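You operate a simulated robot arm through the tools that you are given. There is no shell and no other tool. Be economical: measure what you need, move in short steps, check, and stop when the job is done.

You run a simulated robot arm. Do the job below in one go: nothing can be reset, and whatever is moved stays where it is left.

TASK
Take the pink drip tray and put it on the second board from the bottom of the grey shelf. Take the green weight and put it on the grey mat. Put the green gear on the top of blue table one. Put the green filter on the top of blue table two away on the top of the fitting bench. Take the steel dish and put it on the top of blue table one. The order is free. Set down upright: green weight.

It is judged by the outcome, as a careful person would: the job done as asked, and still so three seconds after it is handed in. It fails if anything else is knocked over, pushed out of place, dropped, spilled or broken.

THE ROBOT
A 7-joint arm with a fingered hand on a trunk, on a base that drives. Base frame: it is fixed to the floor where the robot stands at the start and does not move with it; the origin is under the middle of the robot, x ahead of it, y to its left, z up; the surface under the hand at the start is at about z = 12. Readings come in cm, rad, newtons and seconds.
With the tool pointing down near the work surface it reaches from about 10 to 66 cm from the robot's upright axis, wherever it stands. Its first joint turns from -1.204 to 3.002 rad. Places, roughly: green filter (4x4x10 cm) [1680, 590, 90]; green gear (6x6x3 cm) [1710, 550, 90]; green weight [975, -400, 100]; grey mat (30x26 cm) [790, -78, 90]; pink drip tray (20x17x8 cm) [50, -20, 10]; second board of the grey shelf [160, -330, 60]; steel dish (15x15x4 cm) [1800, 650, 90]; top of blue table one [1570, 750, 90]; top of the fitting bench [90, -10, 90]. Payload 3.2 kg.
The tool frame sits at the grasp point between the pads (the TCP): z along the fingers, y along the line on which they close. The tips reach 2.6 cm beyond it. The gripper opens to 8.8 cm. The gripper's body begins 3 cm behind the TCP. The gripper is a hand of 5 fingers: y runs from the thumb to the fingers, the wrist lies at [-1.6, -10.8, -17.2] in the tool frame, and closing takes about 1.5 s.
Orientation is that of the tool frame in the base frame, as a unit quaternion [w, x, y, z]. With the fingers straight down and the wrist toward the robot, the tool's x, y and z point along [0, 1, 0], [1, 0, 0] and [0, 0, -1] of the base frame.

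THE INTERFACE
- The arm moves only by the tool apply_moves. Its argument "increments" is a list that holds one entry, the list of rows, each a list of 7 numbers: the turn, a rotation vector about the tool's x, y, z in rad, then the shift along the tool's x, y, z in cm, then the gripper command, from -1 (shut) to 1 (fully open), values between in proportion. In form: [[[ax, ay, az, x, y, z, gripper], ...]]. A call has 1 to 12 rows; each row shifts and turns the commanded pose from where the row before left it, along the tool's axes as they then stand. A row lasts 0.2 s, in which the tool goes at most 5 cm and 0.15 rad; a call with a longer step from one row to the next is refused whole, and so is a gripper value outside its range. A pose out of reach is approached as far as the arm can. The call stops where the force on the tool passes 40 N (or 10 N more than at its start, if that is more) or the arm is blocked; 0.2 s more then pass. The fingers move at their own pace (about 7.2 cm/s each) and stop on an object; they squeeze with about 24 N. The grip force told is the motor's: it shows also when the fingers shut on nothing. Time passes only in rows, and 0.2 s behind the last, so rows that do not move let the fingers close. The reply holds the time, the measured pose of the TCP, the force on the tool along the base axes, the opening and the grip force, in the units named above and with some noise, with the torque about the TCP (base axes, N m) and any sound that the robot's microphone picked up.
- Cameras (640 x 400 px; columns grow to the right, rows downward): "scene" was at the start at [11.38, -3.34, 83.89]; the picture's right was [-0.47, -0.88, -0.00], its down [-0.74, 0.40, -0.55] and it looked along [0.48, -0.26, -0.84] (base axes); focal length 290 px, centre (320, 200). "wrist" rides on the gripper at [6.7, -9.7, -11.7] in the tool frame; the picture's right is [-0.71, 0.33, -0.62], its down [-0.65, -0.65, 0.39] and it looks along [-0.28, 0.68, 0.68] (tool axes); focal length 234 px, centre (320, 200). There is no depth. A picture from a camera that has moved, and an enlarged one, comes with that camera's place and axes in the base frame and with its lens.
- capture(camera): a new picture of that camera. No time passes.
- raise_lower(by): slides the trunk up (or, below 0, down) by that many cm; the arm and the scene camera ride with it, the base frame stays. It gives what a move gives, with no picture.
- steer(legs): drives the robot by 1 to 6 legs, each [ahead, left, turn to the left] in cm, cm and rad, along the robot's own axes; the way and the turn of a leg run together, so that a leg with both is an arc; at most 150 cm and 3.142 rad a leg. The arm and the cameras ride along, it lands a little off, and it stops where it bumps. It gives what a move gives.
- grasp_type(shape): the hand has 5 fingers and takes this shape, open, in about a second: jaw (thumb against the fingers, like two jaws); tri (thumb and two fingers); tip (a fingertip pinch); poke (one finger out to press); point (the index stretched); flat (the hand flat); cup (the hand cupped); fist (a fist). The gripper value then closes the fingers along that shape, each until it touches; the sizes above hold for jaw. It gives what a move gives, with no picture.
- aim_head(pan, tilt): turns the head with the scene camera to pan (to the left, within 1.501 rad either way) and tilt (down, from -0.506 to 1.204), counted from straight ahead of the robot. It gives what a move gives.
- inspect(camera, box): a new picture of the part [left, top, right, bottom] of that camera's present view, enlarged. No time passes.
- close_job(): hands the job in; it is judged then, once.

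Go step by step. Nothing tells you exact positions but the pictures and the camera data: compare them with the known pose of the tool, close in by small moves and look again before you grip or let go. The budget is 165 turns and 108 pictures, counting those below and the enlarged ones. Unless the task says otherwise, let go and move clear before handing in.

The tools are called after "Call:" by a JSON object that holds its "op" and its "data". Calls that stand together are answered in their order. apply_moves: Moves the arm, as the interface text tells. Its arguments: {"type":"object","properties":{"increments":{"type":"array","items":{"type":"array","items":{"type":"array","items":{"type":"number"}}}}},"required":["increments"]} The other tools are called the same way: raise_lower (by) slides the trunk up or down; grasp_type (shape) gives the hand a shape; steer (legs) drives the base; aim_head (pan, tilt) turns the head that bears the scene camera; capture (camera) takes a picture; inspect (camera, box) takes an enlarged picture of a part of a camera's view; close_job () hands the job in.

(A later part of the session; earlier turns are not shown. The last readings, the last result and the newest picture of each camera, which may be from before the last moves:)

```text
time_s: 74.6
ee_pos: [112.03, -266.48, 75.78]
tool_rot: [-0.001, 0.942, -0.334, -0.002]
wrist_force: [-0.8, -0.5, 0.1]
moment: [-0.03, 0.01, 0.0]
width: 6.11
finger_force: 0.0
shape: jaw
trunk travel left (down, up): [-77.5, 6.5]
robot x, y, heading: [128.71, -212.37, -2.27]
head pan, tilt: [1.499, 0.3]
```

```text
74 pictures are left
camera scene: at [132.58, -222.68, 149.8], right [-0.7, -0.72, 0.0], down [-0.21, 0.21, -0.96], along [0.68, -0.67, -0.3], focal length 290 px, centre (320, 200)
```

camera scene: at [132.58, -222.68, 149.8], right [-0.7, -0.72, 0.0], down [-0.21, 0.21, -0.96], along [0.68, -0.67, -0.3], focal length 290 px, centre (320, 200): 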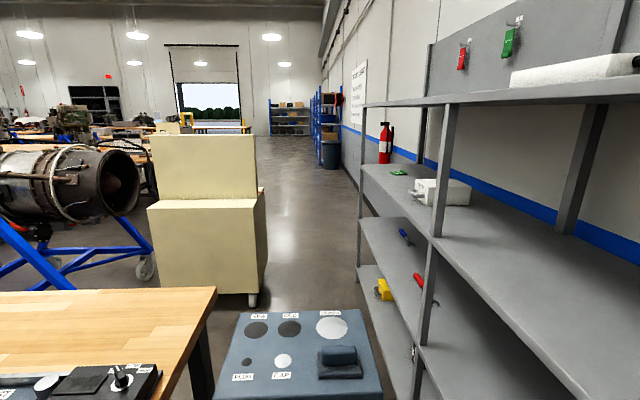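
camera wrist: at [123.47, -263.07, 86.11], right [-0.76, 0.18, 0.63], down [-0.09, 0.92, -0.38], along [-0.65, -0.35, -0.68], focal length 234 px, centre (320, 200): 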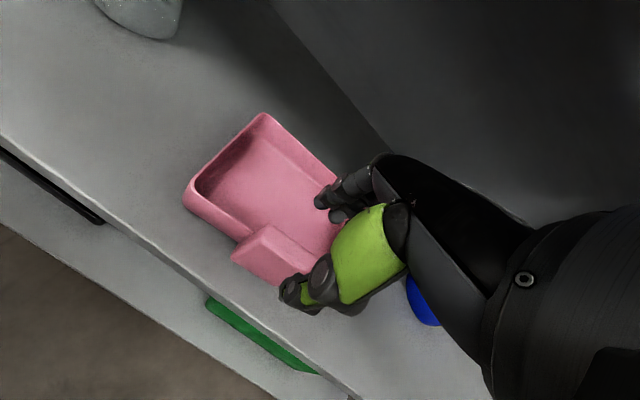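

The tray stands on the second board, clear of its neighbours. I'll retract the hand, slide back and turn to look over the room for a route to the weight.

Call:
{"op": "apply_moves", "data": {"increments": [[[0, 0, 0, 0, -3, 0, 0.4], [0, 0, 0, 0, -4, 0, 0.4], [0, 0, 0, 0, -4, 0, 0.4], [0, 0, 0, 0, -4, 0, 0.4], [0, 0, 0, 0, -4, 0, 0.4], [0, 0, 0, -3, -3, 0, 0.4], [0, 0, 0, -3, -3, 0, 0.4], [0, 0, 0, -3, -3, 0, 0.4], [0, 0, 0, -3, -2, 0, 0.4], [0, 0, 0, -4, 0, 0, 0.4], [0, 0, 0, -3, 0, 0, 0.4]]]}}

Call:
{"op": "steer", "data": {"legs": [[5, -45, 0], [0, 0, 1.57], [0, 0, 1.57]]}}

Call:
{"op": "aim_head", "data": {"pan": 0.0, "tilt": 0.25}}

Call:
{"op": "capture", "data": {"camera": "scene"}}

Call:
{"op": "aim_head", "data": {"pan": -1.2, "tilt": 0.25}}

Call:
{"op": "capture", "data": {"camera": "scene"}}

```text
time_s: 77.0
ee_pos: [116.3, -231.47, 76.16]
tool_rot: [0.001, 0.944, -0.33, 0.001]
wrist_force: [1.0, 1.0, 0.2]
moment: [-0.01, 0.0, -0.01]
width: 6.11
finger_force: 0.0
shape: jaw
trunk travel left (down, up): [-77.5, 6.5]
robot x, y, heading: [129.35, -212.26, -2.272]
head pan, tilt: [1.499, 0.3]
```

```text
time_s: 87.5
ee_pos: [103.75, -168.03, 76.18]
tool_rot: [0.0, 0.306, 0.952, 0.0]
wrist_force: [0.6, 0.1, 0.5]
moment: [-0.06, -0.02, 0.01]
width: 6.14
finger_force: 0.2
shape: jaw
trunk travel left (down, up): [-77.5, 6.5]
robot x, y, heading: [92.1, -187.87, 0.919]
head pan, tilt: [1.499, 0.3]
```

```text
time_s: 89.1
ee_pos: [103.79, -168.04, 76.08]
tool_rot: [0.0, 0.306, 0.952, 0.0]
wrist_force: [0.3, 0.0, 0.4]
moment: [0.0, 0.04, -0.02]
width: 6.12
finger_force: 0.0
shape: jaw
trunk travel left (down, up): [-77.5, 6.5]
robot x, y, heading: [92.63, -187.68, 0.92]
head pan, tilt: [0.0, 0.25]
```

```text
73 pictures are left
camera scene: at [101.04, -176.47, 150.27], right [0.8, -0.6, 0.0], down [-0.15, -0.2, -0.97], along [0.59, 0.77, -0.25], focal length 290 px, centre (320, 200)
```

scene: 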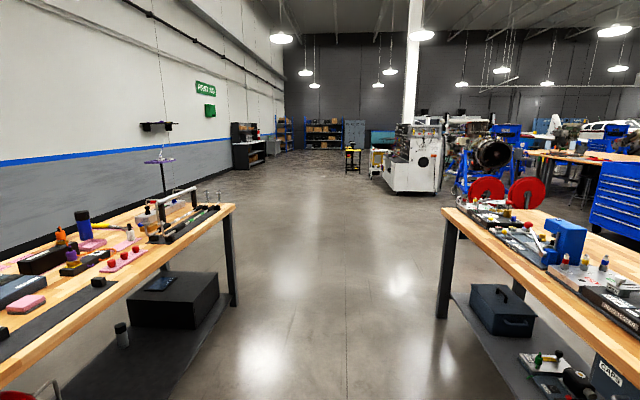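

```text
time_s: 90.5
ee_pos: [103.66, -168.17, 76.08]
tool_rot: [0.0, 0.306, 0.952, 0.0]
wrist_force: [-0.4, 0.0, 0.0]
moment: [-0.01, 0.0, 0.05]
width: 6.13
finger_force: 0.0
shape: jaw
trunk travel left (down, up): [-77.5, 6.5]
robot x, y, heading: [92.18, -187.92, 0.92]
head pan, tilt: [-1.201, 0.25]
```

```text
72 pictures are left
camera scene: at [104.38, -186.49, 150.27], right [-0.28, -0.96, 0.0], down [-0.24, 0.07, -0.97], along [0.93, -0.27, -0.25], focal length 290 px, centre (320, 200)
```

scene: 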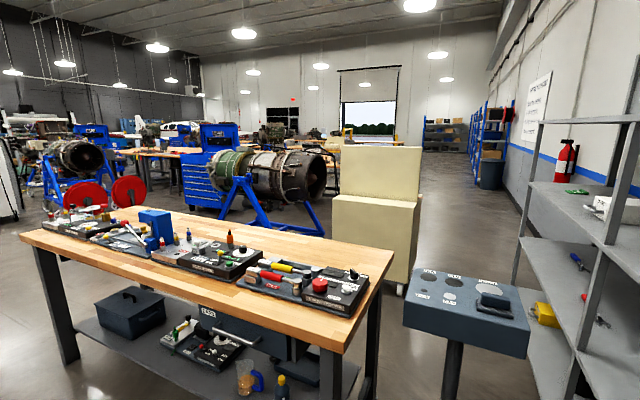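

The hall is open: a wide aisle runs between the two benches. I'll drive along it past the second bench, turn right, and look toward the weight and mat.

Call:
{"op": "steer", "data": {"legs": [[0, 0, -0.025], [110, 0, 0], [110, 0, 0], [105, 0, 0], [0, 0, -1.3]]}}

Call:
{"op": "aim_head", "data": {"pan": 0.0, "tilt": 0.2}}

Call:
{"op": "capture", "data": {"camera": "scene"}}

```text
time_s: 109.9
ee_pos: [313.65, 64.73, 76.1]
tool_rot: [-0.001, 0.807, 0.591, 0.001]
wrist_force: [-0.6, -0.6, 0.1]
moment: [0.0, -0.01, 0.02]
width: 6.13
finger_force: 0.0
shape: jaw
trunk travel left (down, up): [-77.5, 6.5]
robot x, y, heading: [291.35, 70.08, -0.335]
head pan, tilt: [-1.201, 0.25]
```

```text
time_s: 111.3
ee_pos: [313.58, 64.7, 76.17]
tool_rot: [0.0, 0.807, 0.591, 0.0]
wrist_force: [0.4, 0.5, -0.4]
moment: [-0.02, 0.01, 0.02]
width: 6.14
finger_force: 0.1
shape: jaw
trunk travel left (down, up): [-77.5, 6.5]
robot x, y, heading: [291.33, 69.42, -0.337]
head pan, tilt: [0.0, 0.201]
```

```text
71 pictures are left
camera scene: at [304.97, 64.89, 150.73], right [-0.33, -0.94, 0.0], down [-0.19, 0.07, -0.98], along [0.93, -0.32, -0.2], focal length 290 px, centre (320, 200)
```

scene: 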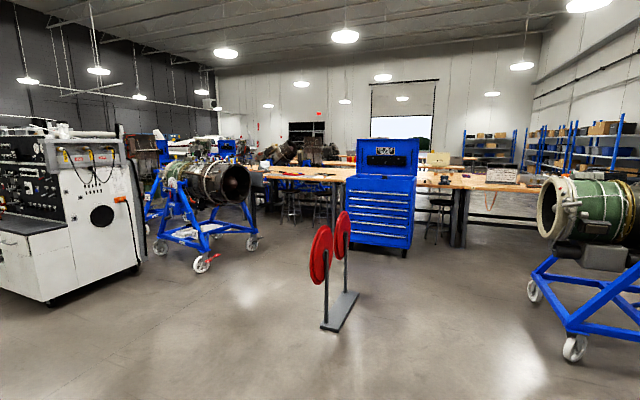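

The mat should be on the wooden bench ahead left of the blue tool chest, the weight further right. Zooming in.

Call:
{"op": "inspect", "data": {"camera": "scene", "box": [230, 130, 430, 260]}}

Call:
{"op": "inspect", "data": {"camera": "scene", "box": [380, 120, 560, 250]}}

```text
3.08 times, centred on (330, 195) of scene
camera zoom: at [304.97, 64.89, 150.73], right [-0.33, -0.94, 0.0], down [-0.19, 0.07, -0.98], along [0.93, -0.32, -0.2], focal length 893 px, centre (289, 215)
```

zoom: 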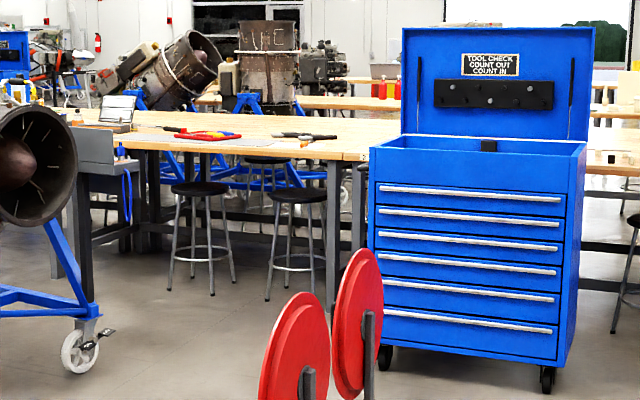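

```text
3.08 times, centred on (470, 185) of scene
camera zoom: at [304.97, 64.89, 150.73], right [-0.33, -0.94, 0.0], down [-0.19, 0.07, -0.98], along [0.93, -0.32, -0.2], focal length 893 px, centre (-142, 246)
```

zoom: 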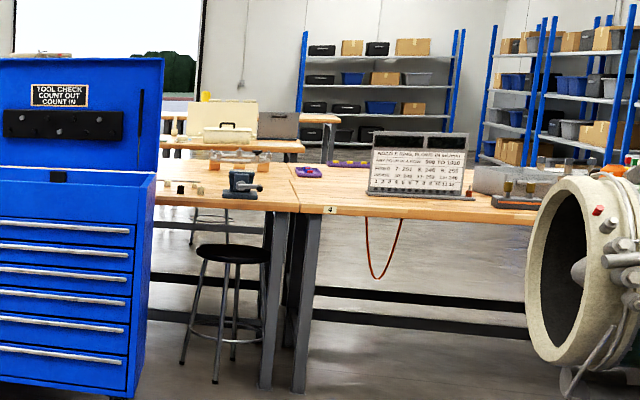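

Mat bench front is at s≈637 (aisle-aligned frame), weight is in a farther row. I'll drive between the reel stand and the green engine and look again from there.

Call:
{"op": "steer", "data": {"legs": [[0, 0, -0.424], [120, 0, 0], [120, 0, 0], [115, 0, 0]]}}

Call:
{"op": "aim_head", "data": {"pan": 0.0, "tilt": 0.2}}

Call:
{"op": "capture", "data": {"camera": "scene"}}

Call:
{"op": "aim_head", "data": {"pan": -0.9, "tilt": 0.3}}

Call:
{"op": "capture", "data": {"camera": "scene"}}

```text
time_s: 129.6
ee_pos: [564.88, -185.32, 76.14]
tool_rot: [0.0, 0.912, 0.411, 0.0]
wrist_force: [-0.1, -0.9, 0.5]
moment: [0.02, 0.01, 0.02]
width: 6.14
finger_force: 0.1
shape: jaw
trunk travel left (down, up): [-77.5, 6.5]
robot x, y, heading: [546.45, -171.77, -0.755]
head pan, tilt: [0.0, 0.201]
```

```text
time_s: 130.2
ee_pos: [564.92, -185.37, 76.16]
tool_rot: [0.001, 0.912, 0.409, 0.0]
wrist_force: [-0.6, -0.7, 0.0]
moment: [0.01, 0.0, 0.0]
width: 6.15
finger_force: 0.1
shape: jaw
trunk travel left (down, up): [-77.5, 6.5]
robot x, y, heading: [546.39, -171.74, -0.747]
head pan, tilt: [0.0, 0.201]
```

```text
68 pictures are left
camera scene: at [557.07, -181.63, 150.73], right [-0.68, -0.73, 0.0], down [-0.15, 0.14, -0.98], along [0.71, -0.67, -0.2], focal length 290 px, centre (320, 200)
```

scene: 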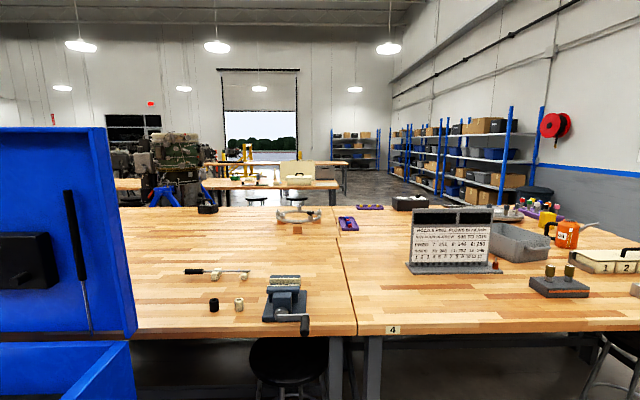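

```text
time_s: 131.4
ee_pos: [564.88, -185.41, 76.13]
tool_rot: [0.0, 0.912, 0.41, 0.0]
wrist_force: [-0.9, -0.3, -0.1]
moment: [0.02, -0.01, -0.06]
width: 6.12
finger_force: 0.1
shape: jaw
trunk travel left (down, up): [-77.5, 6.5]
robot x, y, heading: [546.31, -171.67, -0.751]
head pan, tilt: [-0.901, 0.3]
```

```text
67 pictures are left
camera scene: at [549.51, -184.56, 149.8], right [-1.0, 0.08, 0.0], down [0.02, 0.29, -0.96], along [-0.08, -0.95, -0.3], focal length 290 px, centre (320, 200)
```

scene: 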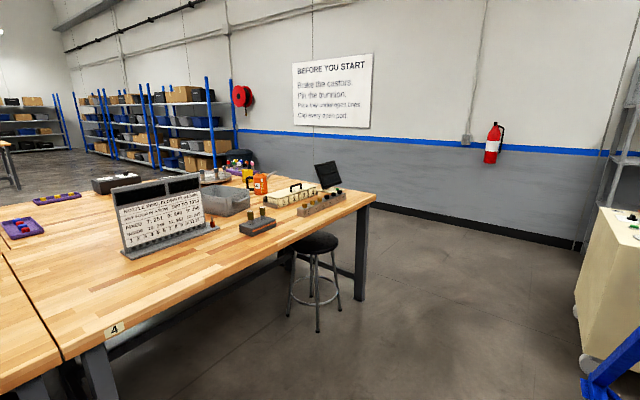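

The weight should be on the second-row bench around the green spot. Zooming there.

Call:
{"op": "aim_head", "data": {"pan": 0.1, "tilt": 0.2}}

Call:
{"op": "inspect", "data": {"camera": "scene", "box": [200, 130, 360, 230]}}

```text
time_s: 132.7
ee_pos: [564.96, -185.25, 76.2]
tool_rot: [0.0, 0.912, 0.41, 0.0]
wrist_force: [0.2, -0.4, 0.3]
moment: [0.01, 0.01, 0.01]
width: 6.14
finger_force: 0.1
shape: jaw
trunk travel left (down, up): [-77.5, 6.5]
robot x, y, heading: [546.33, -171.77, -0.748]
head pan, tilt: [0.099, 0.201]
```

```text
4.00 times, centred on (280, 180) of scene
camera zoom: at [557.66, -180.93, 150.73], right [-0.61, -0.79, 0.0], down [-0.16, 0.12, -0.98], along [0.78, -0.6, -0.2], focal length 1160 px, centre (480, 280)
```

zoom: 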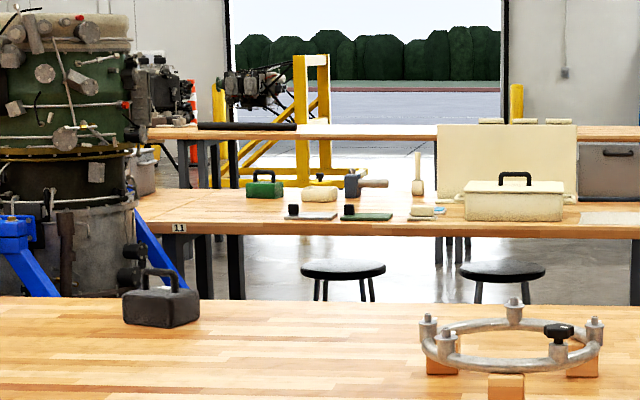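

The green weight (a block with a black handle) is on bench 11, about s≈1006. I'll go around the right end of the first row: forward a bit, turn along the bench front, pass its end.

Call:
{"op": "steer", "data": {"legs": [[44, 0, 0], [0, 0, -1.49], [140, 0, 0], [140, 0, 0]]}}

Call:
{"op": "aim_head", "data": {"pan": 1.45, "tilt": 0.35}}

Call:
{"op": "capture", "data": {"camera": "scene"}}

```text
time_s: 152.1
ee_pos: [402.48, -447.15, 76.15]
tool_rot: [0.0, 0.953, -0.302, -0.001]
wrist_force: [-0.4, 0.8, 0.6]
moment: [-0.01, -0.02, 0.01]
width: 6.15
finger_force: 0.0
shape: jaw
trunk travel left (down, up): [-77.5, 6.5]
robot x, y, heading: [413.98, -427.24, -2.21]
head pan, tilt: [0.099, 0.201]
```

```text
time_s: 153.6
ee_pos: [402.44, -447.02, 76.09]
tool_rot: [0.001, 0.954, -0.301, 0.001]
wrist_force: [-0.1, 0.5, 0.8]
moment: [-0.02, 0.03, -0.02]
width: 6.11
finger_force: 0.0
shape: jaw
trunk travel left (down, up): [-77.5, 6.5]
robot x, y, heading: [414.08, -426.84, -2.211]
head pan, tilt: [1.45, 0.351]
```

```text
65 pictures are left
camera scene: at [417.87, -437.77, 149.33], right [-0.69, -0.72, 0.0], down [-0.25, 0.24, -0.94], along [0.68, -0.65, -0.34], focal length 290 px, centre (320, 200)
```

scene: 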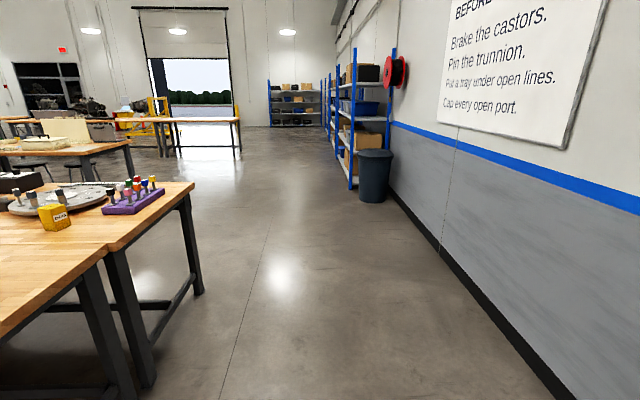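

Open aisle ahead. I'll turn along it, drive 3 m and look at bench 11 from its end.

Call:
{"op": "steer", "data": {"legs": [[0, 0, 1.56], [150, 0, 0], [150, 0, 0]]}}

Call:
{"op": "aim_head", "data": {"pan": 0.8, "tilt": 0.3}}

Call:
{"op": "capture", "data": {"camera": "scene"}}

```text
time_s: 171.7
ee_pos: [678.61, -606.68, 76.24]
tool_rot: [0.0, 0.88, 0.476, 0.0]
wrist_force: [-0.3, 0.3, -0.4]
moment: [-0.01, 0.02, 0.02]
width: 6.13
finger_force: 0.1
shape: jaw
trunk travel left (down, up): [-77.5, 6.5]
robot x, y, heading: [658.2, -596.27, -0.604]
head pan, tilt: [1.45, 0.351]
```

```text
time_s: 172.8
ee_pos: [678.49, -606.72, 76.08]
tool_rot: [0.0, 0.88, 0.476, 0.0]
wrist_force: [-0.6, -0.5, -0.9]
moment: [0.01, 0.0, 0.0]
width: 6.14
finger_force: 0.1
shape: jaw
trunk travel left (down, up): [-77.5, 6.5]
robot x, y, heading: [658.31, -596.25, -0.603]
head pan, tilt: [0.799, 0.3]
```

```text
64 pictures are left
camera scene: at [671.9, -597.09, 149.8], right [0.19, -0.98, 0.0], down [-0.29, -0.06, -0.96], along [0.94, 0.18, -0.3], focal length 290 px, centre (320, 200)
```

scene: 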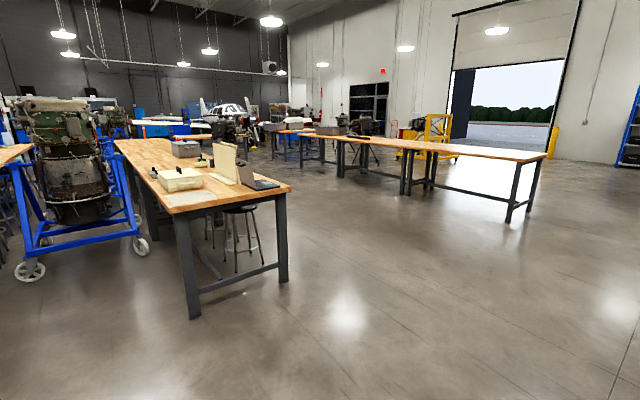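

I see bench 11's end; the weight is near its back edge, so I'll go round the bench end to its back side, where the floor is open.

Call:
{"op": "steer", "data": {"legs": [[0, 0, -0.07], [110, 0, 0], [110, 0, 0], [0, 0, 1.57], [150, 0, 0], [100, 0, 0]]}}

Call:
{"op": "aim_head", "data": {"pan": 0.8, "tilt": 0.4}}

Call:
{"op": "capture", "data": {"camera": "scene"}}

```text
time_s: 199.5
ee_pos: [1006.88, -526.21, 76.16]
tool_rot: [0.001, 0.357, 0.934, 0.0]
wrist_force: [-0.9, 0.6, 0.5]
moment: [0.0, 0.01, -0.01]
width: 6.11
finger_force: 0.0
shape: jaw
trunk travel left (down, up): [-77.5, 6.5]
robot x, y, heading: [993.36, -544.6, 0.812]
head pan, tilt: [0.799, 0.3]
```

```text
time_s: 200.2
ee_pos: [1006.92, -526.23, 76.03]
tool_rot: [0.001, 0.357, 0.934, 0.0]
wrist_force: [0.8, -0.2, -0.8]
moment: [-0.03, 0.0, 0.0]
width: 6.14
finger_force: 0.1
shape: jaw
trunk travel left (down, up): [-77.5, 6.5]
robot x, y, heading: [993.51, -544.43, 0.812]
head pan, tilt: [0.799, 0.4]
```

```text
63 pictures are left
camera scene: at [996.62, -531.67, 148.88], right [1.0, 0.04, 0.0], down [0.02, -0.39, -0.92], along [-0.04, 0.92, -0.39], focal length 290 px, centre (320, 200)
```

scene: 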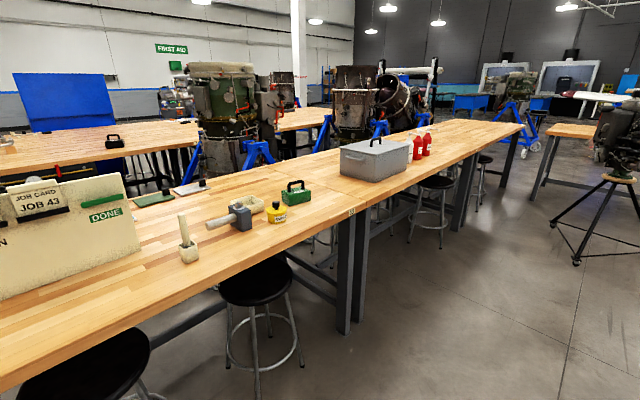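

The green weight stands 26 cm in from the back edge, with a black handle on top. Zooming to judge its handle.

Call:
{"op": "inspect", "data": {"camera": "scene", "box": [230, 150, 350, 230]}}

```text
5.00 times, centred on (290, 190) of scene
camera zoom: at [996.62, -531.67, 148.88], right [1.0, 0.04, 0.0], down [0.02, -0.39, -0.92], along [-0.04, 0.92, -0.39], focal length 1450 px, centre (470, 250)
```

zoom: 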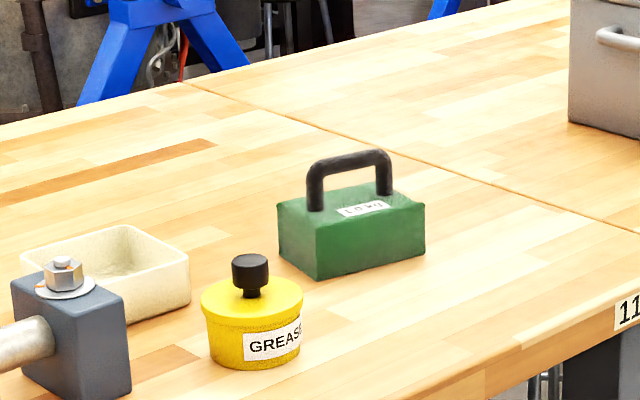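

Weight: about 12 × 9 × 6 cm box with a U-handle, top at z≈101, long axis at ~0.59 rad. I'll raise the hand above bench height first, then drive up to it.

Call:
{"op": "apply_moves", "data": {"increments": [[[0, 0, 0, 0, 0, -4.5, 1], [0, 0, 0, 0, 0, -4.5, 1], [0, 0, 0, 0, 0, -4.5, 1], [0, 0, 0, 0, 0, -4.5, 1], [0, 0, 0, 0, 0, -4.5, 1], [0, 0, 0, 0, 0, -4.5, 1], [0, 0, 0, 0, 0, -4.5, 1], [0, 0, 0, 0, 0, -4.5, 1], [0, 0, 0, 0, 0, 0, 1]]]}}

Call:
{"op": "steer", "data": {"legs": [[0, 0, 0.085], [106, 33, 0], [0, 0, 1.57]]}}

Call:
{"op": "aim_head", "data": {"pan": 0.0, "tilt": 0.75}}

Call:
{"op": "capture", "data": {"camera": "scene"}}

```text
time_s: 200.9
ee_pos: [1013.53, -525.64, 82.9]
tool_rot: [0.087, 0.411, 0.907, -0.001]
wrist_force: [-0.2, 0.7, 0.2]
moment: [0.05, 0.0, -0.03]
width: 8.82
finger_force: 0.1
shape: jaw
out of reach, approached as far as the arm can: row 2, 3
trunk travel left (down, up): [-77.5, 6.5]
robot x, y, heading: [993.35, -544.92, 0.814]
head pan, tilt: [0.799, 0.4]
stopped in row 3: the arm was blocked; the commanded pose is now the measured one
```

```text
time_s: 210.8
ee_pos: [1014.01, -422.16, 82.89]
tool_rot: [0.061, -0.376, 0.922, 0.063]
wrist_force: [0.5, -0.4, -0.7]
moment: [-0.04, -0.01, 0.01]
width: 8.77
finger_force: 0.1
shape: jaw
trunk travel left (down, up): [-77.5, 6.5]
robot x, y, heading: [1033.8, -441.46, 2.437]
head pan, tilt: [0.799, 0.4]
```

```text
time_s: 212.0
ee_pos: [1014.01, -422.11, 82.95]
tool_rot: [0.061, -0.378, 0.922, 0.063]
wrist_force: [0.5, -0.7, -1.4]
moment: [-0.03, -0.02, -0.01]
width: 8.77
finger_force: 0.1
shape: jaw
trunk travel left (down, up): [-77.5, 6.5]
robot x, y, heading: [1034.15, -441.37, 2.437]
head pan, tilt: [0.0, 0.75]
```

```text
61 pictures are left
camera scene: at [1024.04, -432.72, 145.76], right [0.65, 0.76, 0.0], down [0.52, -0.44, -0.73], along [-0.56, 0.47, -0.68], focal length 290 px, centre (320, 200)
```

scene: 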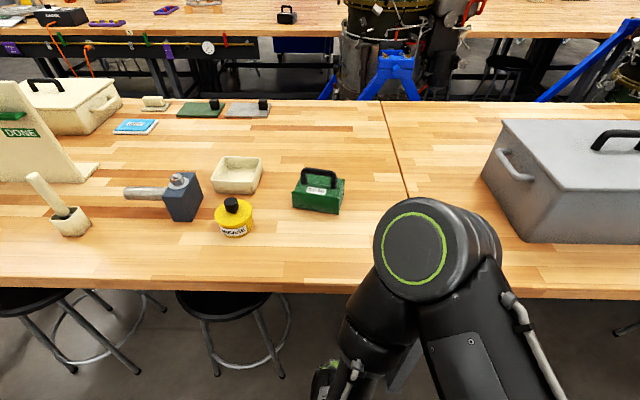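

The hand hit its upper limit while tucked in and is below bench level. I'll back off, extend and raise the arm with the tilt undone, then look.

Call:
{"op": "steer", "data": {"legs": [[-45, 0, 0]]}}

Call:
{"op": "apply_moves", "data": {"increments": [[[0.035, 0.08, 0, 0, 3, 0, 1], [0.035, 0.08, 0, 0, 4, 0, 1], [0, 0, 0, 0, 4, 0, 1], [0, 0, 0, 0, 4, 0, 1], [0, 0, 0, 0, 3, -3, 1], [0, 0, 0, 0, 3, -3, 1], [0, 0, 0, 0, 3, -3, 1], [0, 0, 0, 0, 2, -4, 1], [0, 0, 0, 0, 1, -4, 1], [0, 0, 0, 0, 0, -4, 1], [0, 0, 0, 0, 0, -4, 1], [0, 0, 0, 0, 0, 0, 1]]]}}

Call:
{"op": "capture", "data": {"camera": "scene"}}

```text
time_s: 214.7
ee_pos: [1048.07, -451.07, 82.84]
tool_rot: [0.06, -0.384, 0.919, 0.062]
wrist_force: [-0.3, -0.6, -0.2]
moment: [0.0, 0.01, 0.0]
width: 8.81
finger_force: 0.1
shape: jaw
trunk travel left (down, up): [-77.5, 6.5]
robot x, y, heading: [1068.1, -469.75, 2.455]
head pan, tilt: [0.0, 0.75]
```

```text
time_s: 217.3
ee_pos: [1028.95, -432.05, 108.1]
tool_rot: [0.001, -0.385, 0.923, 0.001]
wrist_force: [0.0, 1.1, -0.6]
moment: [-0.01, -0.01, -0.02]
width: 8.78
finger_force: 0.1
shape: jaw
trunk travel left (down, up): [-77.5, 6.5]
robot x, y, heading: [1068.21, -469.63, 2.451]
head pan, tilt: [0.0, 0.75]
```

```text
60 pictures are left
camera scene: at [1058.18, -461.47, 145.75], right [0.64, 0.77, 0.0], down [0.53, -0.43, -0.73], along [-0.56, 0.47, -0.68], focal length 290 px, centre (320, 200)
```

scene: 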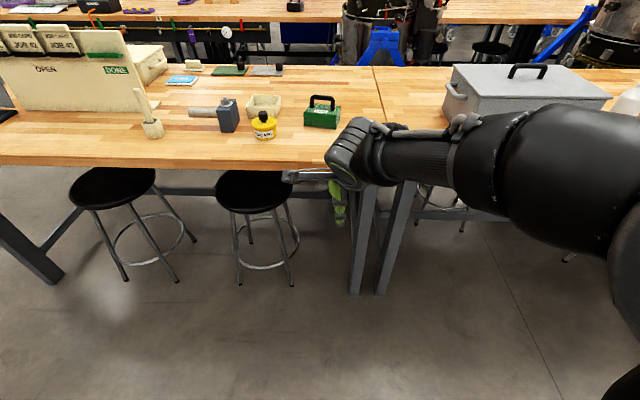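

The hand is now at z = 108, above the bench. I'll zoom on the weight for its exact yaw before going in.

Call:
{"op": "inspect", "data": {"camera": "scene", "box": [280, 80, 360, 140]}}

Call:
{"op": "raise_lower", "data": {"by": 6}}

```text
6.67 times, centred on (320, 110) of scene
camera zoom: at [1058.18, -461.47, 145.75], right [0.64, 0.77, 0.0], down [0.53, -0.43, -0.73], along [-0.56, 0.47, -0.68], focal length 1934 px, centre (320, 800)
```

zoom: 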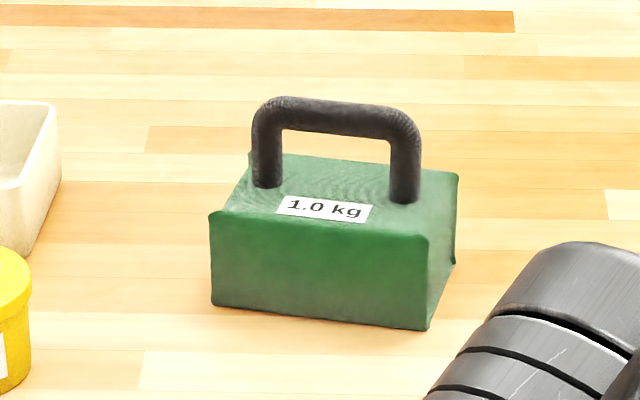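

```text
time_s: 218.3
ee_pos: [1028.86, -432.07, 114.1]
tool_rot: [0.0, -0.384, 0.923, 0.0]
wrist_force: [0.3, 0.1, -0.6]
moment: [-0.01, 0.0, 0.0]
width: 8.78
finger_force: 0.0
shape: jaw
trunk travel left (down, up): [-83.5, 0.5]
robot x, y, heading: [1068.51, -469.84, 2.455]
head pan, tilt: [0.0, 0.75]
```

A 1.0 kg weight; handle centre at [978.7, -394], bar at z≈99, yaw 0.63. I'll drive forward 57 cm with the hand high, then check.

Call:
{"op": "steer", "data": {"legs": [[57, 0, 0]]}}

Call:
{"op": "apply_moves", "data": {"increments": [[[0, 0, 0.08, 0, 0, 0, 1], [0, 0, 0.08, 0, 0, 0, 1], [0, 0, 0, 0, 0, 0, 1]]]}}

Call:
{"op": "capture", "data": {"camera": "scene"}}

Call:
{"op": "capture", "data": {"camera": "wrist"}}

```text
time_s: 221.5
ee_pos: [984.35, -397.1, 114.15]
tool_rot: [0.0, -0.392, 0.92, 0.0]
wrist_force: [0.6, -0.1, 0.4]
moment: [-0.01, -0.02, 0.0]
width: 8.78
finger_force: 0.0
shape: jaw
trunk travel left (down, up): [-83.5, 0.5]
robot x, y, heading: [1024.41, -433.98, 2.47]
head pan, tilt: [0.0, 0.75]
```

```text
time_s: 222.3
ee_pos: [984.18, -396.97, 114.12]
tool_rot: [0.0, -0.317, 0.948, 0.0]
wrist_force: [0.1, 0.8, 0.2]
moment: [0.01, 0.01, -0.02]
width: 8.79
finger_force: 0.1
shape: jaw
trunk travel left (down, up): [-83.5, 0.5]
robot x, y, heading: [1024.4, -434.42, 2.465]
head pan, tilt: [0.0, 0.75]
```

```text
58 pictures are left
camera scene: at [1014.12, -425.93, 151.76], right [0.62, 0.78, 0.0], down [0.53, -0.43, -0.73], along [-0.57, 0.46, -0.68], focal length 290 px, centre (320, 200)
```

scene: 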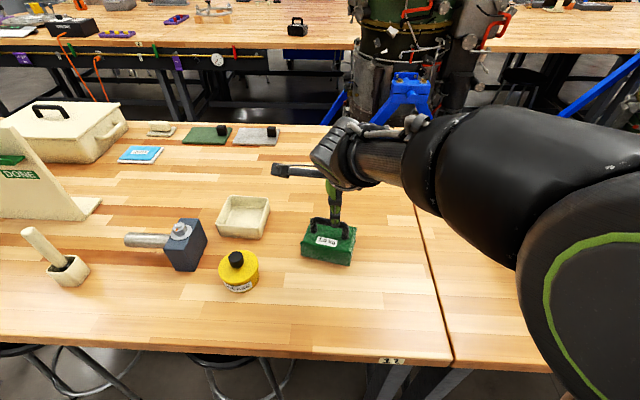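

```text
57 pictures are left
camera wrist: at [984.87, -408.76, 125.85], right [0.37, 0.69, 0.62], down [0.91, -0.13, -0.39], along [-0.19, 0.71, -0.68], focal length 234 px, centre (320, 200)
```

wrist: 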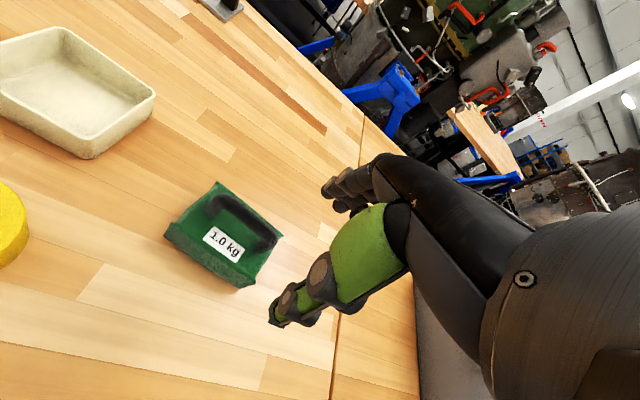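

Both cameras agree on the handle. Moving over it and down part way.

Call:
{"op": "apply_moves", "data": {"increments": [[[0, 0, 0, 1.4, 2.7, 0, 1], [0, 0, 0, 1.3, 2.8, 0, 1], [0, 0, 0, 0, 0, 3, 1], [0, 0, 0, 0, 0, 3, 1], [0, 0, 0, 0, 0, 2.5, 1], [0, 0, 0, 0, 0, 0, 1]]]}}

Call:
{"op": "inspect", "data": {"camera": "wrist", "box": [160, 140, 420, 340]}}

Call:
{"op": "inspect", "data": {"camera": "scene", "box": [270, 120, 390, 280]}}

```text
time_s: 223.7
ee_pos: [979.14, -393.9, 105.76]
tool_rot: [-0.002, -0.316, 0.949, -0.002]
wrist_force: [-0.1, 0.7, 0.3]
moment: [-0.02, 0.01, 0.02]
width: 8.78
finger_force: 0.1
shape: jaw
trunk travel left (down, up): [-83.5, 0.5]
robot x, y, heading: [1024.4, -434.31, 2.47]
head pan, tilt: [0.0, 0.75]
```

```text
2.00 times, centred on (290, 240) of wrist
camera zoom: at [979.78, -405.62, 117.55], right [0.37, 0.69, 0.62], down [0.91, -0.13, -0.39], along [-0.19, 0.71, -0.68], focal length 468 px, centre (380, 120)
```

zoom: 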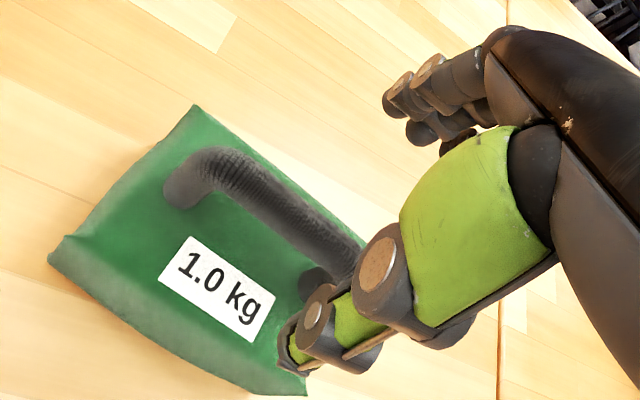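

```text
2.50 times, centred on (330, 200) of scene
camera zoom: at [1014.12, -426.03, 151.77], right [0.62, 0.78, 0.0], down [0.53, -0.43, -0.73], along [-0.57, 0.46, -0.68], focal length 725 px, centre (295, 200)
```

zoom: 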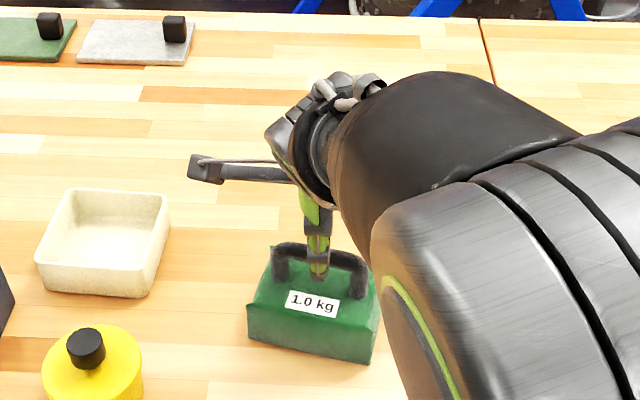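

The bar lies centred between thumb and fingers. Going down 6.2 cm and closing.

Call:
{"op": "apply_moves", "data": {"increments": [[[0, 0, 0, 0, 0, 2.5, 1], [0, 0, 0, 0, 0, 2.5, 1], [0, 0, 0, 0, 0, 1.2, 1], [0, 0, 0, 0, 0, 0, 1], [0, 0, 0, 0, 0, 0, -1], [0, 0, 0, 0, 0, 0, -1], [0, 0, 0, 0, 0, 0, -1], [0, 0, 0, 0, 0, 0, -1], [0, 0, 0, 0, 0, 0, -1], [0, 0, 0, 0, 0, 0, -1], [0, 0, 0, 0, 0, 0, -1], [0, 0, 0, 0, 0, 0, -1]]]}}

Call:
{"op": "inspect", "data": {"camera": "wrist", "box": [160, 140, 420, 340]}}

```text
time_s: 226.3
ee_pos: [979.52, -393.3, 99.44]
tool_rot: [-0.007, -0.306, 0.952, -0.009]
wrist_force: [2.2, 0.9, 0.1]
moment: [0.04, 0.02, -0.03]
width: 0.68
finger_force: 24.3
shape: jaw
trunk travel left (down, up): [-83.5, 0.5]
robot x, y, heading: [1024.16, -434.13, 2.468]
head pan, tilt: [0.0, 0.75]
```

```text
2.00 times, centred on (290, 240) of wrist
camera zoom: at [979.91, -404.75, 111.39], right [0.39, 0.69, 0.61], down [0.91, -0.16, -0.39], along [-0.18, 0.7, -0.69], focal length 468 px, centre (380, 120)
```

zoom: 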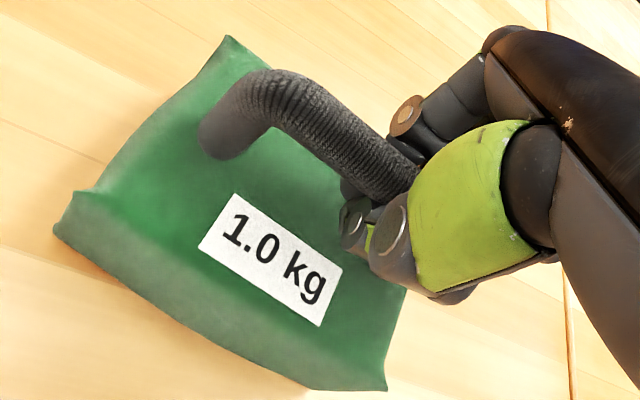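

The fingers have wrapped around the bar. Lifting a little to test.

Call:
{"op": "apply_moves", "data": {"increments": [[[0, 0, 0, 0, 0, -1.5, -1], [0, 0, 0, 0, 0, -1.5, -1], [0, 0, 0, 0, 0, -2, -1], [0, 0, 0, 0, 0, 0, -1]]]}}

Call:
{"op": "inspect", "data": {"camera": "wrist", "box": [100, 100, 420, 340]}}

```text
time_s: 227.5
ee_pos: [980.79, -394.29, 99.33]
tool_rot: [0.02, -0.303, 0.951, -0.047]
wrist_force: [-0.4, 0.4, -0.8]
moment: [0.04, 0.02, 0.01]
width: 0.66
finger_force: 24.1
shape: jaw
trunk travel left (down, up): [-83.5, 0.5]
robot x, y, heading: [1024.33, -433.95, 2.475]
head pan, tilt: [0.0, 0.75]
stopped in row 4: the arm was blocked; the commanded pose is now the measured one
```

```text
1.67 times, centred on (260, 220) of wrist
camera zoom: at [980.28, -405.15, 111.96], right [0.34, 0.73, 0.59], down [0.93, -0.18, -0.31], along [-0.12, 0.66, -0.74], focal length 390 px, centre (420, 167)
```

zoom: 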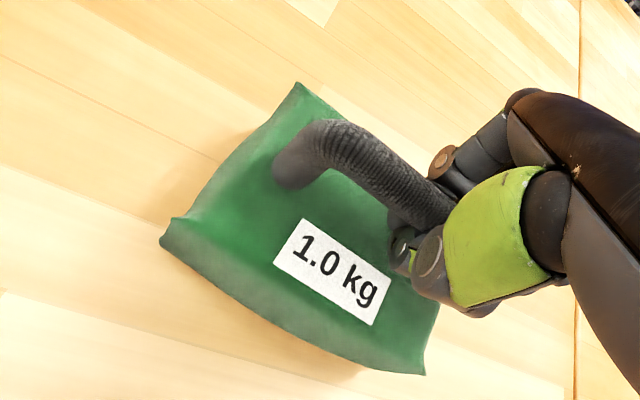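

The arm reports it is blocked going up. I'll look at the scene for the cause.

Call:
{"op": "capture", "data": {"camera": "scene"}}

```text
52 pictures are left
camera scene: at [1013.96, -425.83, 151.74], right [0.62, 0.78, 0.0], down [0.53, -0.43, -0.73], along [-0.57, 0.46, -0.68], focal length 290 px, centre (320, 200)
```

scene: 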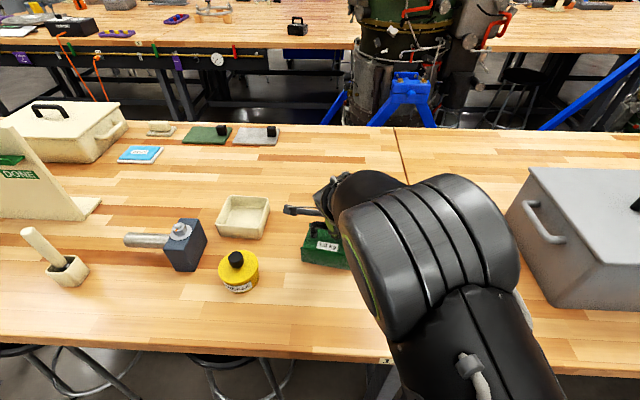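

The elbow has swung high; the pose is near a joint limit. I'll undo the small tilt and try rising gently in small steps.

Call:
{"op": "apply_moves", "data": {"increments": [[[-0.05, 0.005, 0, 0, 0, -0.5, -1], [-0.05, 0.005, 0, 0, 0, -0.5, -1], [0, 0, 0, 0, -0.5, -0.5, -1], [0, 0, 0, 0, -0.5, -0.5, -1], [0, 0, 0, 0, 0, 0, -1]]]}}

```text
time_s: 228.9
ee_pos: [983.12, -394.49, 98.49]
tool_rot: [0.005, -0.281, 0.959, -0.038]
wrist_force: [-2.1, 2.0, -0.9]
moment: [-0.03, -0.06, -0.01]
width: 0.55
finger_force: 23.7
shape: jaw
trunk travel left (down, up): [-83.5, 0.5]
robot x, y, heading: [1024.58, -434.1, 2.474]
head pan, tilt: [0.0, 0.75]
stopped in row 5: the arm was blocked; the commanded pose is now the measured one
```

Forces at the tool are nil, so the arm itself is at a limit, stretched at 61 cm. I'll let go, rise with the hand empty, and re-approach from a closer stance.

Call:
{"op": "apply_moves", "data": {"increments": [[[0, 0, 0, 0, 0, 0, 0], [0, 0, 0, 0, 0, 0, 0.5], [0, 0, 0, 0, 0, 0, 1], [0, 0, 0, 0, 0, 0, 1], [0, 0, 0, 0, 0, 0, 1], [0, 0, 0, 0, 0, -1, 1], [0, 0, 0, 0, 0, -1, 1], [0, 0, 0, 0, 0, -1, 1], [0, 0, 0, 0, 0, 0, 1]]]}}

Call:
{"op": "inspect", "data": {"camera": "wrist", "box": [100, 100, 420, 340]}}

```text
time_s: 230.9
ee_pos: [982.76, -394.54, 101.76]
tool_rot: [0.007, -0.285, 0.958, -0.036]
wrist_force: [-0.1, -0.5, 0.5]
moment: [0.01, -0.02, 0.01]
width: 8.8
finger_force: 0.0
shape: jaw
trunk travel left (down, up): [-83.5, 0.5]
robot x, y, heading: [1024.23, -434.47, 2.471]
head pan, tilt: [0.0, 0.75]
```

```text
1.67 times, centred on (260, 220) of wrist
camera zoom: at [982.24, -405.56, 114.19], right [0.39, 0.7, 0.59], down [0.91, -0.22, -0.35], along [-0.12, 0.68, -0.73], focal length 390 px, centre (420, 167)
```

zoom: 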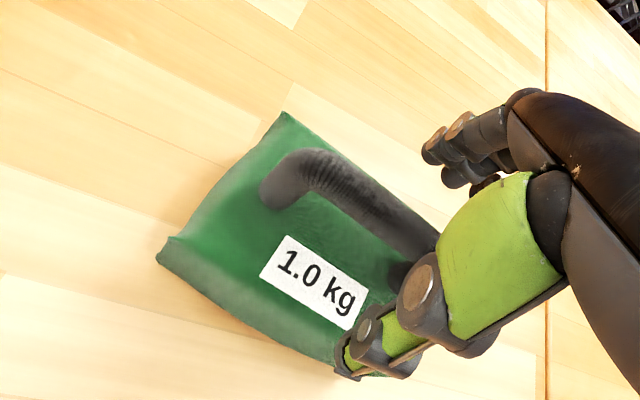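

Empty, it rises freely, and the weight still stands. I'll fix the tilt, rise, and drive 8 cm closer before gripping again.

Call:
{"op": "apply_moves", "data": {"increments": [[[0, 0, 0, 0, 0, -2.5, 1], [-0.073, -0.007, 0, 0, 0, -2.5, 1], [0, 0, 0, 0, 0, -2.5, 1], [0, 0, 0, 0, 0, -2.5, 1], [0, 0, 0, 0, 0, 0, 1]]]}}

Call:
{"op": "steer", "data": {"legs": [[8, 0, 0]]}}

Call:
{"op": "capture", "data": {"camera": "scene"}}

```text
time_s: 232.1
ee_pos: [982.67, -394.0, 111.49]
tool_rot: [0.0, -0.284, 0.959, 0.001]
wrist_force: [0.7, 0.6, 0.1]
moment: [0.04, -0.01, 0.02]
width: 8.77
finger_force: 0.1
shape: jaw
trunk travel left (down, up): [-83.5, 0.5]
robot x, y, heading: [1024.68, -434.64, 2.467]
head pan, tilt: [0.0, 0.75]
```

```text
time_s: 233.2
ee_pos: [976.53, -388.95, 111.44]
tool_rot: [-0.002, -0.283, 0.959, 0.001]
wrist_force: [-1.1, -0.1, 0.5]
moment: [-0.01, 0.0, 0.01]
width: 8.79
finger_force: 0.2
shape: jaw
trunk travel left (down, up): [-83.5, 0.5]
robot x, y, heading: [1018.22, -429.36, 2.471]
head pan, tilt: [0.0, 0.75]
```

```text
50 pictures are left
camera scene: at [1007.85, -421.0, 151.77], right [0.62, 0.78, 0.0], down [0.53, -0.43, -0.73], along [-0.57, 0.46, -0.68], focal length 290 px, centre (320, 200)
```

scene: 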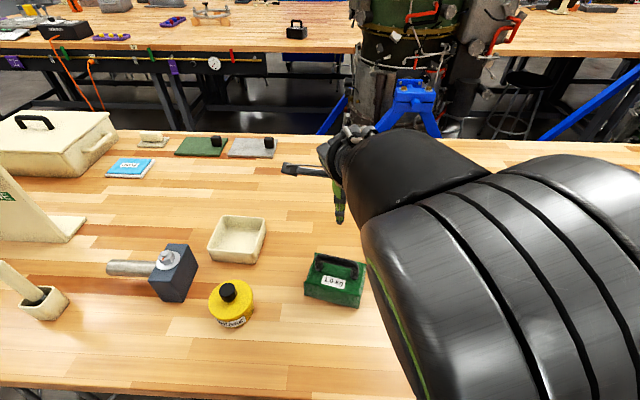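

Call:
{"op": "inspect", "data": {"camera": "scene", "box": [280, 230, 380, 320]}}

```text
4.44 times, centred on (330, 275) of scene
camera zoom: at [1007.85, -421.0, 151.77], right [0.62, 0.78, 0.0], down [0.53, -0.43, -0.73], along [-0.57, 0.46, -0.68], focal length 1289 px, centre (276, -133)
```

zoom: 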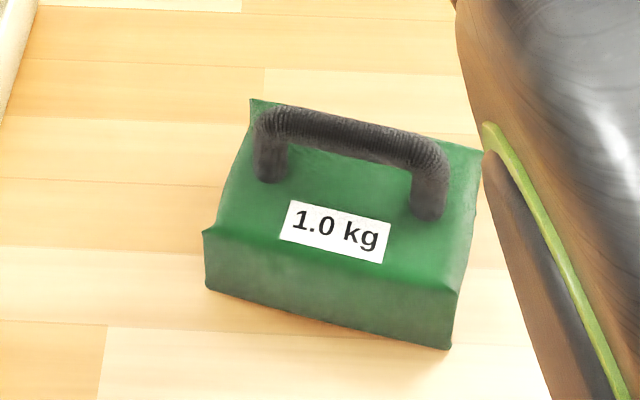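

The weight moved about 3 cm and stands upright, handle at [982, -395.3], yaw 0.65. I'll align over it again at a reach of 50 cm.

Call:
{"op": "apply_moves", "data": {"increments": [[[0, 0, -0.075, 0, 0, 0, 1], [0, 0, 0, -0.4, -2.8, 0, 1], [0, 0, 0, -0.4, -2.8, 0, 1], [0, 0, 0, 0, -2.8, 0, 1], [0, 0, 0, 0, 0, 3, 1], [0, 0, 0, 0, 0, 3, 1], [0, 0, 0, 0, 0, 0, 1]]]}}

Call:
{"op": "inspect", "data": {"camera": "wrist", "box": [160, 140, 420, 340]}}

Call:
{"op": "capture", "data": {"camera": "scene"}}

```text
time_s: 234.8
ee_pos: [982.42, -395.21, 105.41]
tool_rot: [-0.003, -0.319, 0.948, 0.0]
wrist_force: [1.0, 0.0, -0.1]
moment: [0.01, 0.0, 0.0]
width: 8.78
finger_force: 0.0
shape: jaw
trunk travel left (down, up): [-83.5, 0.5]
robot x, y, heading: [1017.8, -429.29, 2.464]
head pan, tilt: [0.0, 0.75]
```

```text
2.00 times, centred on (290, 240) of wrist
camera zoom: at [983.1, -406.98, 117.16], right [0.37, 0.69, 0.62], down [0.91, -0.13, -0.39], along [-0.19, 0.71, -0.68], focal length 468 px, centre (380, 120)
```

zoom: 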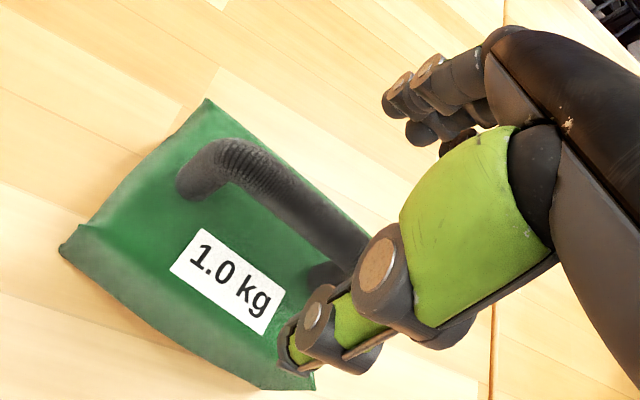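

```text
47 pictures are left
camera scene: at [1007.94, -420.89, 151.77], right [0.62, 0.78, 0.0], down [0.53, -0.43, -0.73], along [-0.57, 0.46, -0.68], focal length 290 px, centre (320, 200)
```

scene: 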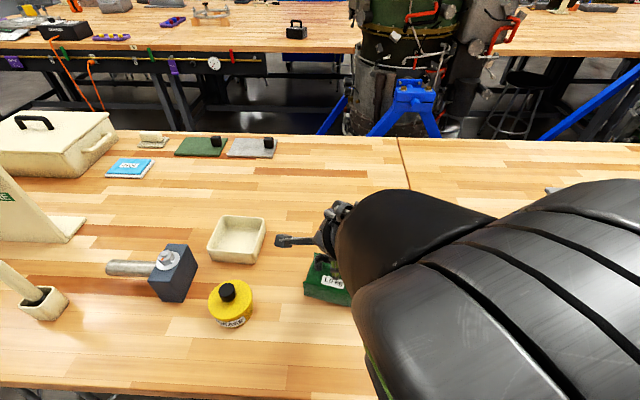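

Aligned. Shifting 1 cm to centre on the bar, lowering, closing, and lifting gently.

Call:
{"op": "apply_moves", "data": {"increments": [[[0, 0, 0, 1, 0, 2.5, 1], [0, 0, 0, 0, 0, 2.3, 1], [0, 0, 0, 0, 0, 0.6, 1], [0, 0, 0, 0, 0, 0, 1], [0, 0, 0, 0, 0, 0, 0], [0, 0, 0, 0, 0, 0, -0.5], [0, 0, 0, 0, 0, 0, -1], [0, 0, 0, 0, 0, 0, -1], [0, 0, 0, 0, 0, 0, -1], [0, 0, 0, 0, 0, 0, -1], [0, 0, 0, 0, 0, 0, -1]]]}}

Call:
{"op": "apply_moves", "data": {"increments": [[[0, 0, 0, 0, 0, -1, -1], [0, 0, 0, 0, 0, -1, -1], [0, 0, 0, 0, 0, -1, -1], [0, 0, 0, 0, 0, 0, -1]]]}}

Call:
{"op": "inspect", "data": {"camera": "wrist", "box": [100, 100, 420, 340]}}

```text
time_s: 237.2
ee_pos: [981.07, -395.8, 101.06]
tool_rot: [-0.021, -0.309, 0.951, -0.007]
wrist_force: [-3.0, -1.5, 4.5]
moment: [0.05, 0.01, 0.13]
width: 0.99
finger_force: 24.1
shape: jaw
trunk travel left (down, up): [-83.5, 0.5]
robot x, y, heading: [1018.0, -429.38, 2.471]
head pan, tilt: [0.0, 0.75]
```

```text
time_s: 238.2
ee_pos: [981.38, -395.69, 103.1]
tool_rot: [0.001, -0.32, 0.948, 0.001]
wrist_force: [0.7, 0.1, -9.8]
moment: [-0.07, 0.08, 0.03]
width: 1.06
finger_force: 24.2
shape: jaw
trunk travel left (down, up): [-83.5, 0.5]
robot x, y, heading: [1018.04, -429.37, 2.469]
head pan, tilt: [0.0, 0.75]
```

```text
1.67 times, centred on (260, 220) of wrist
camera zoom: at [982.0, -407.52, 114.91], right [0.36, 0.69, 0.62], down [0.91, -0.13, -0.39], along [-0.19, 0.71, -0.68], focal length 390 px, centre (420, 167)
```

zoom: 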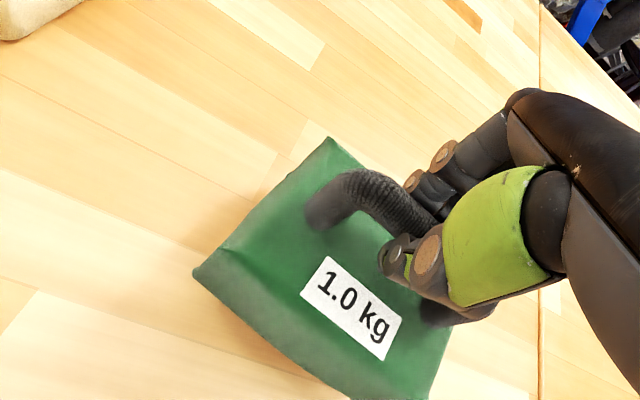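

The scale reads 9.8 N: the weight hangs free and upright. I'll lift a bit more, back off, and retrace the way to the mat bench.

Call:
{"op": "apply_moves", "data": {"increments": [[[0, 0, 0, 0, 0, -2, -1], [0, 0, 0, 0, 0, -2, -1], [0, 0, 0, 0, 0, 0, -1]]]}}

Call:
{"op": "steer", "data": {"legs": [[-50, 0, 0], [0, 0, 1.569], [120, 0, 0], [120, 0, 0], [115, 0, 0], [0, 0, -1.571]]}}

```text
time_s: 239.0
ee_pos: [981.1, -395.78, 107.04]
tool_rot: [0.0, -0.319, 0.948, 0.0]
wrist_force: [-0.6, 0.2, -10.1]
moment: [-0.03, 0.06, -0.02]
width: 1.03
finger_force: 24.1
shape: jaw
trunk travel left (down, up): [-83.5, 0.5]
robot x, y, heading: [1018.14, -429.08, 2.465]
head pan, tilt: [0.0, 0.75]
```

```text
time_s: 266.4
ee_pos: [794.76, -699.92, 107.09]
tool_rot: [-0.001, -0.304, 0.953, -0.001]
wrist_force: [-0.3, 0.0, -10.1]
moment: [-0.03, 0.09, 0.02]
width: 1.02
finger_force: 23.7
shape: jaw
trunk travel left (down, up): [-83.5, 0.5]
robot x, y, heading: [830.48, -734.43, 2.435]
head pan, tilt: [0.0, 0.75]
```

Call:
{"op": "steer", "data": {"legs": [[0, 0, 0.033], [135, 0, 0], [135, 0, 0], [135, 0, 0], [120, 0, 0], [0, 0, -1.571]]}}

```text
time_s: 296.0
ee_pos: [452.64, -359.54, 106.9]
tool_rot: [-0.001, 0.435, 0.9, 0.0]
wrist_force: [0.2, 0.7, -9.3]
moment: [0.09, 0.03, 0.0]
width: 0.98
finger_force: 23.8
shape: jaw
trunk travel left (down, up): [-83.5, 0.5]
robot x, y, heading: [419.78, -396.96, 0.913]
head pan, tilt: [0.0, 0.75]
```

Call:
{"op": "steer", "data": {"legs": [[0, 0, -0.02], [120, 0, 0], [105, 0, 0]]}}

Call:
{"op": "aim_head", "data": {"pan": 0.0, "tilt": 0.35}}

Call:
{"op": "capture", "data": {"camera": "scene"}}

```text
time_s: 307.6
ee_pos: [597.28, -183.91, 107.02]
tool_rot: [0.0, 0.448, 0.894, 0.0]
wrist_force: [0.8, 1.5, -9.1]
moment: [0.06, 0.02, -0.01]
width: 0.98
finger_force: 24.1
shape: jaw
trunk travel left (down, up): [-83.5, 0.5]
robot x, y, heading: [563.4, -220.7, 0.89]
head pan, tilt: [0.0, 0.75]
```

```text
time_s: 308.4
ee_pos: [597.34, -183.95, 106.94]
tool_rot: [0.0, 0.449, 0.894, 0.001]
wrist_force: [0.0, 0.4, -9.7]
moment: [0.05, 0.01, 0.0]
width: 1.03
finger_force: 23.8
shape: jaw
trunk travel left (down, up): [-83.5, 0.5]
robot x, y, heading: [563.17, -219.98, 0.887]
head pan, tilt: [0.0, 0.351]
```

```text
45 pictures are left
camera scene: at [572.89, -209.17, 155.3], right [0.78, -0.63, 0.0], down [-0.22, -0.27, -0.94], along [0.59, 0.73, -0.35], focal length 290 px, centre (320, 200)
```

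scene: 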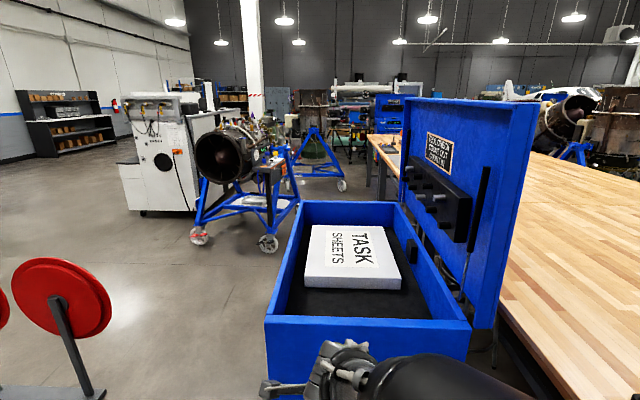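

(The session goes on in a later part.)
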